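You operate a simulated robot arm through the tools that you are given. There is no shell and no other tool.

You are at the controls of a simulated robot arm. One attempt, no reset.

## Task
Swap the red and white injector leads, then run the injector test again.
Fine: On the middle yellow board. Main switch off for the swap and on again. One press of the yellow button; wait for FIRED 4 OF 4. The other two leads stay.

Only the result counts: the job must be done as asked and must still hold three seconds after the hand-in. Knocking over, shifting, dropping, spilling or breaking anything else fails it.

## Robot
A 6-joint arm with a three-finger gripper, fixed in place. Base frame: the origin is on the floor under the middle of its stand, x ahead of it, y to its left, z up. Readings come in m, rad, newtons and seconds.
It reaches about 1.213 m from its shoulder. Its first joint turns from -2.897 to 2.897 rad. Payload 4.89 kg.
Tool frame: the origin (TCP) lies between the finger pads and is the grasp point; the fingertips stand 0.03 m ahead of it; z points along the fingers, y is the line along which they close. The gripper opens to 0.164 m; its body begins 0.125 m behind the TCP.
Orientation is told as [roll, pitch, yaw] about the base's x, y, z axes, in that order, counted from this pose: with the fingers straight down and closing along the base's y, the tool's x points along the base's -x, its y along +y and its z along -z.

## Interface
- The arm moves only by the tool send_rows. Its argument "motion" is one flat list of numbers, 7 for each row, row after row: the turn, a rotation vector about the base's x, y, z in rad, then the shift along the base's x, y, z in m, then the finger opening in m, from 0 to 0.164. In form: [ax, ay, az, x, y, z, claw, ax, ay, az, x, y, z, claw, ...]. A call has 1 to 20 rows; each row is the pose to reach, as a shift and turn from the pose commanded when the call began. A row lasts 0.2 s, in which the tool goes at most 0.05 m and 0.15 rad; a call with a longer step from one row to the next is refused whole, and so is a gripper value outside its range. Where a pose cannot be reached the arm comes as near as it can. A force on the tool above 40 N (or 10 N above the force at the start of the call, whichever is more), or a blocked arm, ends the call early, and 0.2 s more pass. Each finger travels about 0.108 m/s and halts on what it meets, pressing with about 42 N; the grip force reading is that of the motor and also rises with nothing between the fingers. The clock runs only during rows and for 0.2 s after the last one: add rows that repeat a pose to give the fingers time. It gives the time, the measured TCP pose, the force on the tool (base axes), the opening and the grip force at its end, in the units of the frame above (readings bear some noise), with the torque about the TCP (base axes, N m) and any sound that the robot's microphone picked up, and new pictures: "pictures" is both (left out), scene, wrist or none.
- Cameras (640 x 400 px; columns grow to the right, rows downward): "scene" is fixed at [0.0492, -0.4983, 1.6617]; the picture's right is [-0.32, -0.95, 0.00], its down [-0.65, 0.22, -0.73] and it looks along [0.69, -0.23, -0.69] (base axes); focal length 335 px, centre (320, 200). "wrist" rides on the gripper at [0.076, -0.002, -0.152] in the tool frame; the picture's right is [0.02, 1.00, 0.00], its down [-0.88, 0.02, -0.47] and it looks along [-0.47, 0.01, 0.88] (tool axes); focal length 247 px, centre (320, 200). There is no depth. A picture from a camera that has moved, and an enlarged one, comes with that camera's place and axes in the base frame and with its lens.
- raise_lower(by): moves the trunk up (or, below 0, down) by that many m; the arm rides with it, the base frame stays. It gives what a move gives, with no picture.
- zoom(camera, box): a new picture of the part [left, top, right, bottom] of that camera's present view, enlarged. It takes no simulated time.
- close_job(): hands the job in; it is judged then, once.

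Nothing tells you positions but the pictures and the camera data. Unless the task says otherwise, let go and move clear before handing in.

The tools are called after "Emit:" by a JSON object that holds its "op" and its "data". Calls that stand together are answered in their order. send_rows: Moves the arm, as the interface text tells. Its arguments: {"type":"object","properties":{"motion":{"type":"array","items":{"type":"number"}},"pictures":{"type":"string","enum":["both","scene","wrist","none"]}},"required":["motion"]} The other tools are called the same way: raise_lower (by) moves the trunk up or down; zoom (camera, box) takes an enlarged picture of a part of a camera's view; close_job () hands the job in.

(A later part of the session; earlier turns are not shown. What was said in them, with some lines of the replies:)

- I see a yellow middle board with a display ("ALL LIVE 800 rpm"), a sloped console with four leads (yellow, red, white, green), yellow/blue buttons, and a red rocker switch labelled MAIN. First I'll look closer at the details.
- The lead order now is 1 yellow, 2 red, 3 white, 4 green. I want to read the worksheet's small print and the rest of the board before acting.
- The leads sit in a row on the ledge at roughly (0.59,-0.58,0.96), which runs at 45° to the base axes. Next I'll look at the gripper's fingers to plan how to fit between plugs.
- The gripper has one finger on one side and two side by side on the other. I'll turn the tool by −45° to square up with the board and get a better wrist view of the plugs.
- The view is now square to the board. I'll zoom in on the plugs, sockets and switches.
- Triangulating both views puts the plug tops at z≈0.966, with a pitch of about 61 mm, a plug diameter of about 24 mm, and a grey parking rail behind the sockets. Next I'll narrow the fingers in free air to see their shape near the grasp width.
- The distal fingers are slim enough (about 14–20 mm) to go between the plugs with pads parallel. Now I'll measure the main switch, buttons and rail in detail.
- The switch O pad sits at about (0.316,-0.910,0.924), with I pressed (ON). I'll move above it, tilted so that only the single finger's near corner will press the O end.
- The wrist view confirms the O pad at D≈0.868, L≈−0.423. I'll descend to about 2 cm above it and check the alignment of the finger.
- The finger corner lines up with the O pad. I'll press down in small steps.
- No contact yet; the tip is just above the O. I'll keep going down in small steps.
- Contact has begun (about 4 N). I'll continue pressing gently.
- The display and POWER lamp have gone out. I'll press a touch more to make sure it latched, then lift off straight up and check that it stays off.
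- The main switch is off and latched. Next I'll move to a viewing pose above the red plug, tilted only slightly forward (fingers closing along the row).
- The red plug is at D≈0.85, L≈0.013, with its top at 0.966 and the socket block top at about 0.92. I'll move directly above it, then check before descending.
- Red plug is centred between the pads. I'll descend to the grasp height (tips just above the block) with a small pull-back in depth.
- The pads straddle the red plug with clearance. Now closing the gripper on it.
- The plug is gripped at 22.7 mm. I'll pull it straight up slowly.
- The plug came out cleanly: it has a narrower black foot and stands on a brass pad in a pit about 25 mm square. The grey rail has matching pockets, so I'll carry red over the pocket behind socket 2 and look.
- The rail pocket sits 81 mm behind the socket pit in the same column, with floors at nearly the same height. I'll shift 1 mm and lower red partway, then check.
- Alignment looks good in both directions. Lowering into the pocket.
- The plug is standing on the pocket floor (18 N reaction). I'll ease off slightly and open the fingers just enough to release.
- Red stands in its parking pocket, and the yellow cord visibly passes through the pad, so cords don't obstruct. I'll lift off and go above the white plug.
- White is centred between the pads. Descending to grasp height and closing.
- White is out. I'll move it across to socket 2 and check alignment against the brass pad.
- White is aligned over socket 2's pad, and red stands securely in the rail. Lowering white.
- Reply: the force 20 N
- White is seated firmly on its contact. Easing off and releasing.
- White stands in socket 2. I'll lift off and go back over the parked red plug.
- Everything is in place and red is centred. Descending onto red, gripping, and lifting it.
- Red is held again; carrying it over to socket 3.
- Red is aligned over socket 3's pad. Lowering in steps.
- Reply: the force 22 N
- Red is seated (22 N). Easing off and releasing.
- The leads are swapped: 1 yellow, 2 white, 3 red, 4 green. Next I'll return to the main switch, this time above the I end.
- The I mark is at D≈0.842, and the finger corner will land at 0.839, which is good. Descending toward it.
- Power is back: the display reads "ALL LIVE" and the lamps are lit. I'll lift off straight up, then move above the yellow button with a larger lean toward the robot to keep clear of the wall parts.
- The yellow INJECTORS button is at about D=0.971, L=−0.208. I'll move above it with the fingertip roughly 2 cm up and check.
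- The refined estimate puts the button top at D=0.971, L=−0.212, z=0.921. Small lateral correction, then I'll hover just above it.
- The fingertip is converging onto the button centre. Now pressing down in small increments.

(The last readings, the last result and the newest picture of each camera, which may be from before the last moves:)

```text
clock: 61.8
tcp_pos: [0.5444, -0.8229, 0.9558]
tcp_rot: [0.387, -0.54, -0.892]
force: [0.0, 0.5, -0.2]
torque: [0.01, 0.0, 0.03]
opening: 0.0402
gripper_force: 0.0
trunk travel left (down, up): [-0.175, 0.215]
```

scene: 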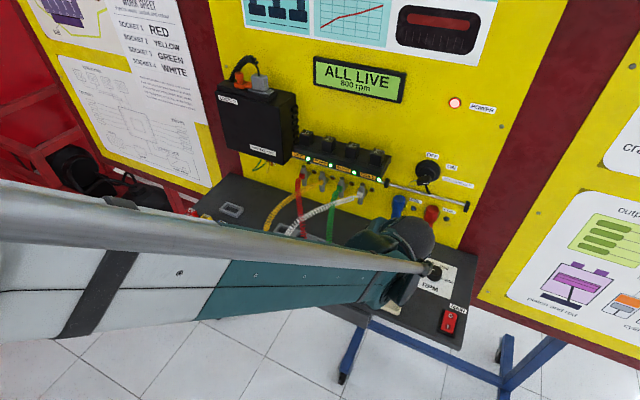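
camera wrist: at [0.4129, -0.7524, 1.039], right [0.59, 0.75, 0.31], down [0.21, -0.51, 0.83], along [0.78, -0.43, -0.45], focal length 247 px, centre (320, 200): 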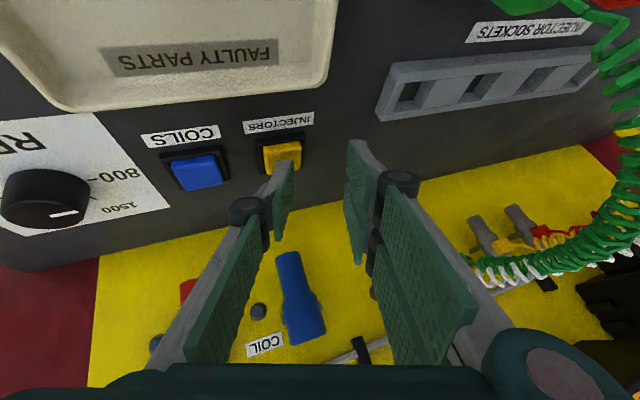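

Emit:
{"op": "send_rows", "data": {"motion": [0, 0, 0, 0, 0, -0.001, 0.04, 0, 0, 0, 0, 0, -0.002, 0.04], "pictures": "both"}}

Emit:
{"op": "zoom", "data": {"camera": "wrist", "box": [220, 110, 340, 200]}}

```text
clock: 62.4
tcp_pos: [0.5449, -0.8223, 0.9521]
tcp_rot: [0.385, -0.539, -0.892]
force: [0.5, 0.2, -0.3]
torque: [-0.03, -0.01, 0.0]
opening: 0.0401
gripper_force: 0.0
trunk travel left (down, up): [-0.175, 0.215]
camera wrist: at [0.4129, -0.7525, 1.0352], right [0.59, 0.75, 0.31], down [0.21, -0.51, 0.83], along [0.78, -0.43, -0.45], focal length 247 px, centre (320, 200)
```

scene: 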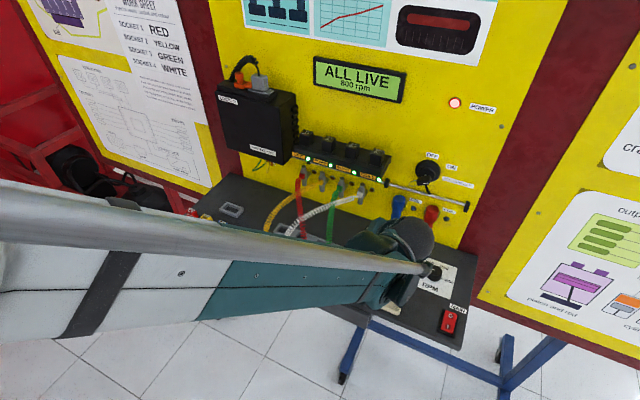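
wrist: 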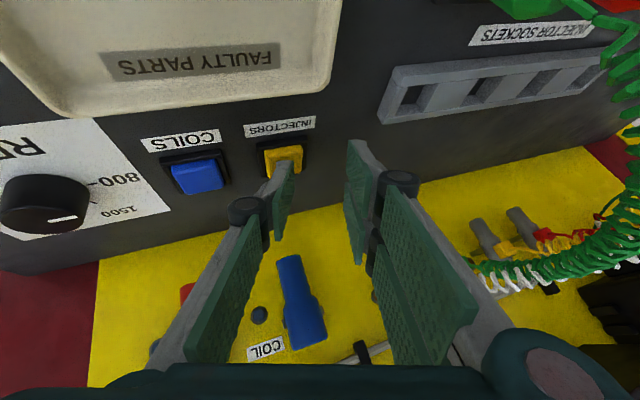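

```text
4.44 times, centred on (280, 155) of wrist
camera zoom: at [0.4129, -0.7525, 1.0352], right [0.59, 0.75, 0.31], down [0.21, -0.51, 0.83], along [0.78, -0.43, -0.45], focal length 1098 px, centre (498, 400)
```

zoom: 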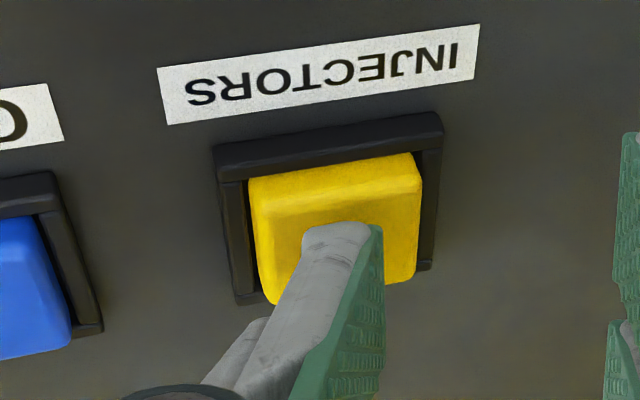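

Emit:
{"op": "send_rows", "data": {"motion": [0, 0, 0, 0, 0, -0.001, 0.04, 0, 0, 0, 0, 0, -0.002, 0.04], "pictures": "scene"}}

```text
clock: 63.0
tcp_pos: [0.546, -0.8223, 0.9509]
tcp_rot: [0.387, -0.539, -0.891]
force: [0.2, 0.4, 0.1]
torque: [0.02, 0.02, 0.02]
opening: 0.0399
gripper_force: 0.1
trunk travel left (down, up): [-0.175, 0.215]
```

scene: 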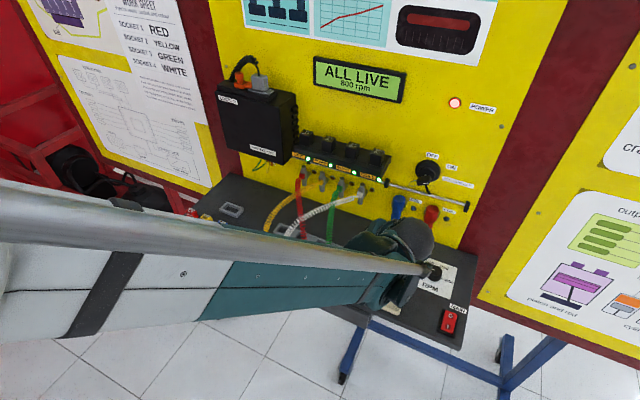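

Emit:
{"op": "send_rows", "data": {"motion": [0, 0, 0, 0, 0, -0.001, 0.04, 0, 0, 0, 0, 0, -0.002, 0.04], "pictures": "both"}}

Emit:
{"op": "zoom", "data": {"camera": "wrist", "box": [220, 110, 340, 200]}}

```text
clock: 63.6
tcp_pos: [0.5454, -0.8231, 0.95]
tcp_rot: [0.387, -0.539, -0.89]
force: [-0.1, 0.6, 1.1]
torque: [-0.01, 0.0, -0.01]
opening: 0.0397
gripper_force: 0.1
trunk travel left (down, up): [-0.175, 0.215]
camera wrist: at [0.4128, -0.7527, 1.0313], right [0.59, 0.75, 0.31], down [0.21, -0.51, 0.83], along [0.78, -0.43, -0.45], focal length 247 px, centre (320, 200)
```

scene: 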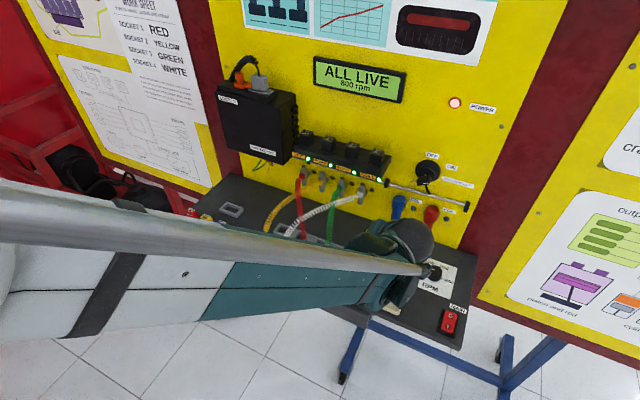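
wrist: 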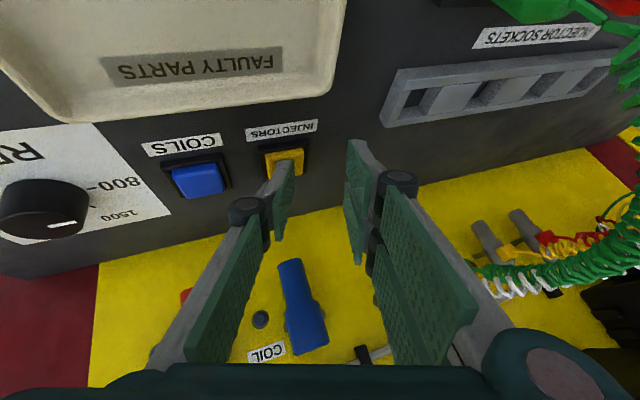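

```text
4.44 times, centred on (280, 155) of wrist
camera zoom: at [0.4128, -0.7527, 1.0313], right [0.59, 0.75, 0.31], down [0.21, -0.51, 0.83], along [0.78, -0.43, -0.45], focal length 1098 px, centre (498, 400)
```

zoom: 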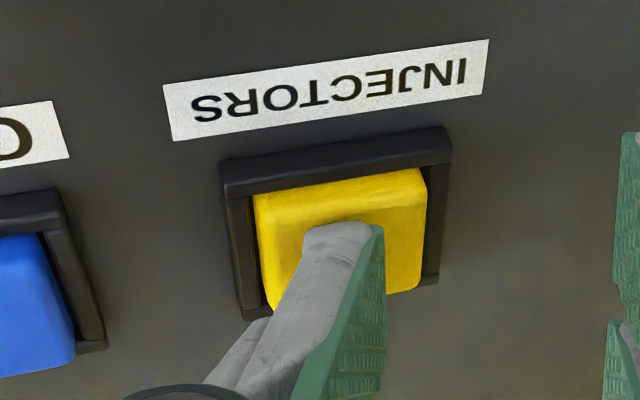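

Contact is starting (about 1 N). Continuing the single press.

Emit:
{"op": "send_rows", "data": {"motion": [0, 0, 0, 0, 0, -0.001, 0.04, 0, 0, 0, 0, 0, -0.002, 0.04], "pictures": "scene"}}

```text
clock: 64.2
tcp_pos: [0.5456, -0.8231, 0.9472]
tcp_rot: [0.385, -0.54, -0.892]
force: [-0.7, -0.4, 2.9]
torque: [-0.07, 0.07, 0.01]
opening: 0.0395
gripper_force: 0.1
trunk travel left (down, up): [-0.175, 0.215]
heard: click
```

scene: 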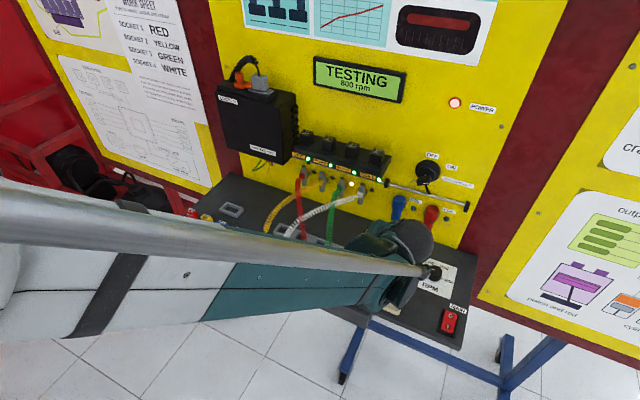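

The button clicked once and the display shows TESTING. I'll lift straight up off the button and wait for the result.

Emit:
{"op": "send_rows", "data": {"motion": [0, 0, 0, 0, 0, 0.015, 0.04, 0, 0, 0, 0, 0, 0.05, 0.04, 0, 0, 0, 0, 0, 0.09, 0.04, 0, 0, 0, -0.03, 0.03, 0.12, 0.04, 0, 0, 0, -0.06, 0.06, 0.14, 0.04, 0, 0, 0, -0.06, 0.06, 0.14, 0.04, 0, 0, 0, -0.06, 0.06, 0.14, 0.04, 0, 0, 0, -0.06, 0.06, 0.14, 0.04], "pictures": "both"}}

Emit:
{"op": "zoom", "data": {"camera": "scene", "box": [290, 30, 510, 200]}}

```text
refused: row 4 steps farther than a row can; nothing moved
```

```text
2.35 times, centred on (400, 115) of scene
camera zoom: at [0.0492, -0.4983, 1.6617], right [-0.32, -0.95, 0.0], down [-0.65, 0.22, -0.73], along [0.69, -0.23, -0.69], focal length 789 px, centre (132, 400)
```

zoom: 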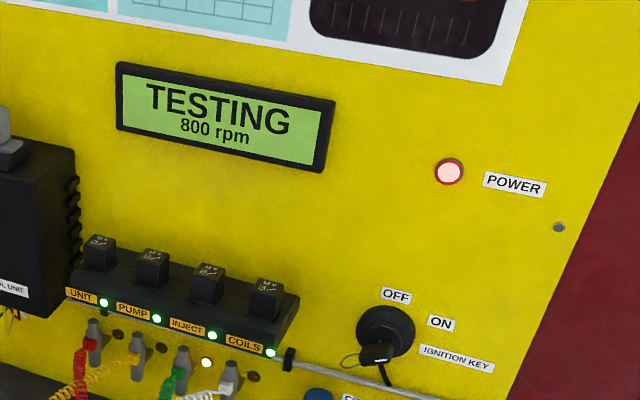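

That call was refused because one step was too long, and nothing moved. I'll lift off with smaller steps.

Emit:
{"op": "send_rows", "data": {"motion": [0, 0, 0, 0, 0, 0.015, 0.04, 0, 0, 0, 0, 0, 0.05, 0.04, 0, 0, 0, 0, 0, 0.09, 0.04, 0, 0, 0, -0.02, 0.02, 0.12, 0.04, 0, 0, 0, -0.045, 0.045, 0.14, 0.04, 0, 0, 0, -0.06, 0.06, 0.15, 0.04, 0, 0, 0, -0.06, 0.06, 0.15, 0.04, 0, 0, 0, -0.06, 0.06, 0.15, 0.04], "pictures": "both"}}

Emit:
{"op": "zoom", "data": {"camera": "scene", "box": [290, 30, 510, 200]}}

```text
clock: 66.0
tcp_pos: [0.4857, -0.7617, 1.0978]
tcp_rot: [0.386, -0.54, -0.892]
force: [-0.6, 0.7, 0.4]
torque: [-0.01, -0.02, 0.0]
opening: 0.0399
gripper_force: 0.1
trunk travel left (down, up): [-0.175, 0.215]
camera wrist: at [0.3529, -0.6926, 1.1799], right [0.59, 0.75, 0.31], down [0.21, -0.51, 0.83], along [0.78, -0.43, -0.45], focal length 247 px, centre (320, 200)
```

scene: 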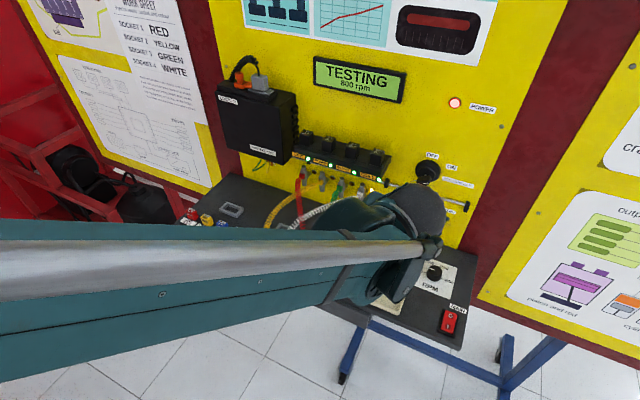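
wrist: 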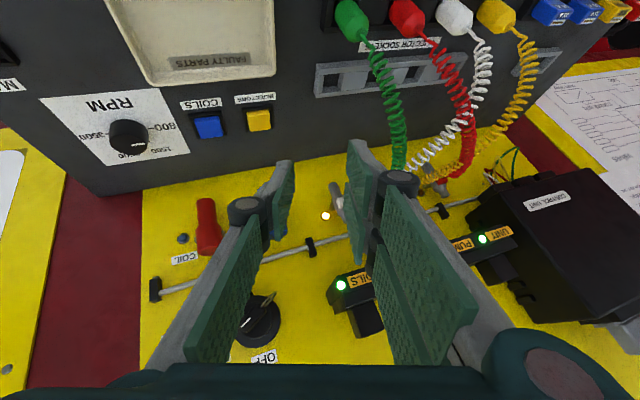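

```text
2.35 times, centred on (400, 115) of scene
camera zoom: at [0.0492, -0.4983, 1.6617], right [-0.32, -0.95, 0.0], down [-0.65, 0.22, -0.73], along [0.69, -0.23, -0.69], focal length 789 px, centre (132, 400)
```

zoom: 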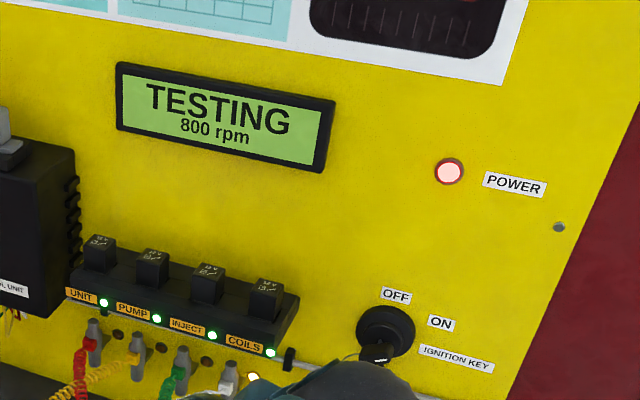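

Testing in progress. I'll back the arm away from the board while waiting.

Emit:
{"op": "send_rows", "data": {"motion": [0, 0, 0, -0.025, 0.025, 0.015, 0.04, 0, 0, 0, -0.05, 0.05, 0.03, 0.04, 0, 0, 0, -0.075, 0.075, 0.045, 0.04, 0, 0, 0, -0.1, 0.1, 0.06, 0.04, 0, 0, 0, -0.12, 0.12, 0.075, 0.04, 0, 0, 0, -0.14, 0.14, 0.09, 0.04, 0, 0, 0, -0.14, 0.14, 0.09, 0.04, 0, 0, 0, -0.14, 0.14, 0.09, 0.04, 0, 0, 0, -0.14, 0.14, 0.09, 0.04, 0, 0, 0, -0.14, 0.14, 0.09, 0.04], "pictures": "both"}}

Emit:
{"op": "zoom", "data": {"camera": "scene", "box": [290, 30, 510, 200]}}

```text
clock: 68.2
tcp_pos: [0.3462, -0.6224, 1.1869]
tcp_rot: [0.386, -0.54, -0.891]
force: [0.8, 0.0, -0.8]
torque: [0.0, -0.03, -0.02]
opening: 0.0397
gripper_force: 0.1
trunk travel left (down, up): [-0.175, 0.215]
camera wrist: at [0.2133, -0.5526, 1.2687], right [0.59, 0.75, 0.31], down [0.21, -0.51, 0.83], along [0.78, -0.43, -0.45], focal length 247 px, centre (320, 200)
```

scene: 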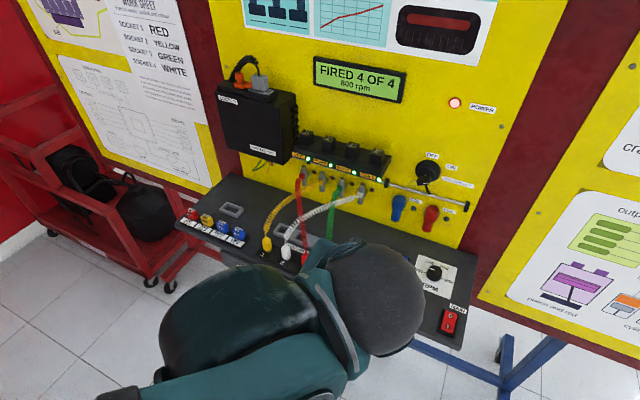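
wrist: 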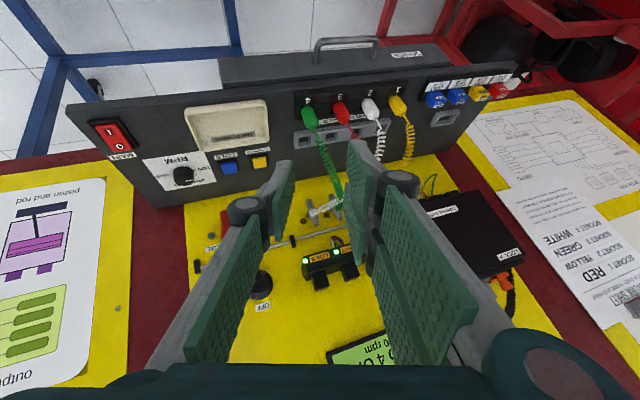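

```text
2.35 times, centred on (400, 115) of scene
camera zoom: at [0.0492, -0.4983, 1.6617], right [-0.32, -0.95, 0.0], down [-0.65, 0.22, -0.73], along [0.69, -0.23, -0.69], focal length 789 px, centre (132, 400)
```

zoom: 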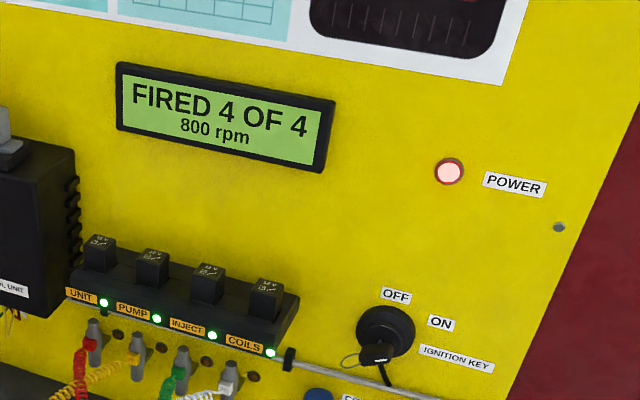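

The display reads "FIRED 4 OF 4". One last check of the leads and surroundings before handing in.

Emit:
{"op": "zoom", "data": {"camera": "wrist", "box": [270, 70, 450, 180]}}

Emit:
{"op": "zoom", "data": {"camera": "wrist", "box": [80, 80, 300, 220]}}

```text
3.56 times, centred on (360, 125) of wrist
camera zoom: at [0.2133, -0.5526, 1.2687], right [0.59, 0.75, 0.31], down [0.21, -0.51, 0.83], along [0.78, -0.43, -0.45], focal length 878 px, centre (178, 467)
```

zoom: 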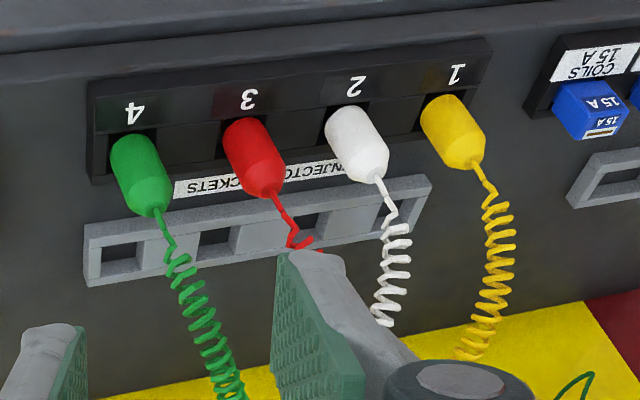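

```text
2.86 times, centred on (190, 150) of wrist
camera zoom: at [0.2133, -0.5526, 1.2687], right [0.59, 0.75, 0.31], down [0.21, -0.51, 0.83], along [0.78, -0.43, -0.45], focal length 706 px, centre (691, 343)
```

zoom: 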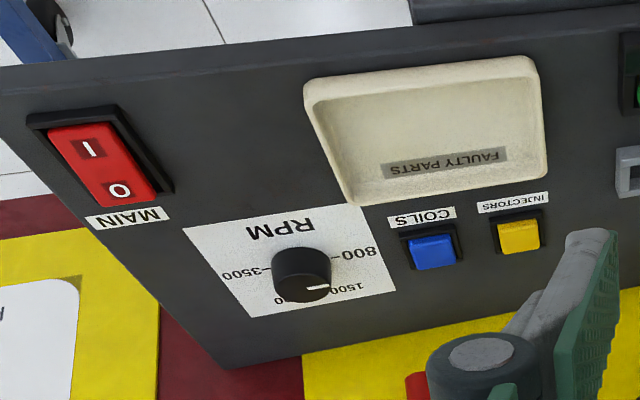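

The leads sit as 1 yellow, 2 white, 3 red, 4 green. The main switch is on, the display reads FIRED 4 OF 4 and the arm is clear, so I'm handing the job in.

Emit:
{"op": "close_job", "data": {}}

```text
The job is handed in.
```

The red and white injector leads are swapped and the injector test passed: the display on the middle yellow board reads **FIRED 4 OF 4**.

- **Leads:** white is now in socket 2 and red in socket 3. Yellow (socket 1) and green (socket 4) were left alone. I pressed both moved plugs down until they stood on their contacts.
- **Main switch:** I turned it off before touching the leads and back on afterwards. The display and POWER lamp went out and came back as expected.
- **Test:** I pressed the yellow button once. I heard one click, the display showed TESTING, and then the result came up.

While swapping, I stood the red plug in one of the pockets behind the sockets, and that pocket is empty again. I saw nothing else shifted or knocked over, and the arm was clear of the board when I handed in.

The work sheet on the left-hand board lists a different order: 1 red, 2 yellow, 3 green, 4 white. I followed your instructions, so the leads do not match that sheet.
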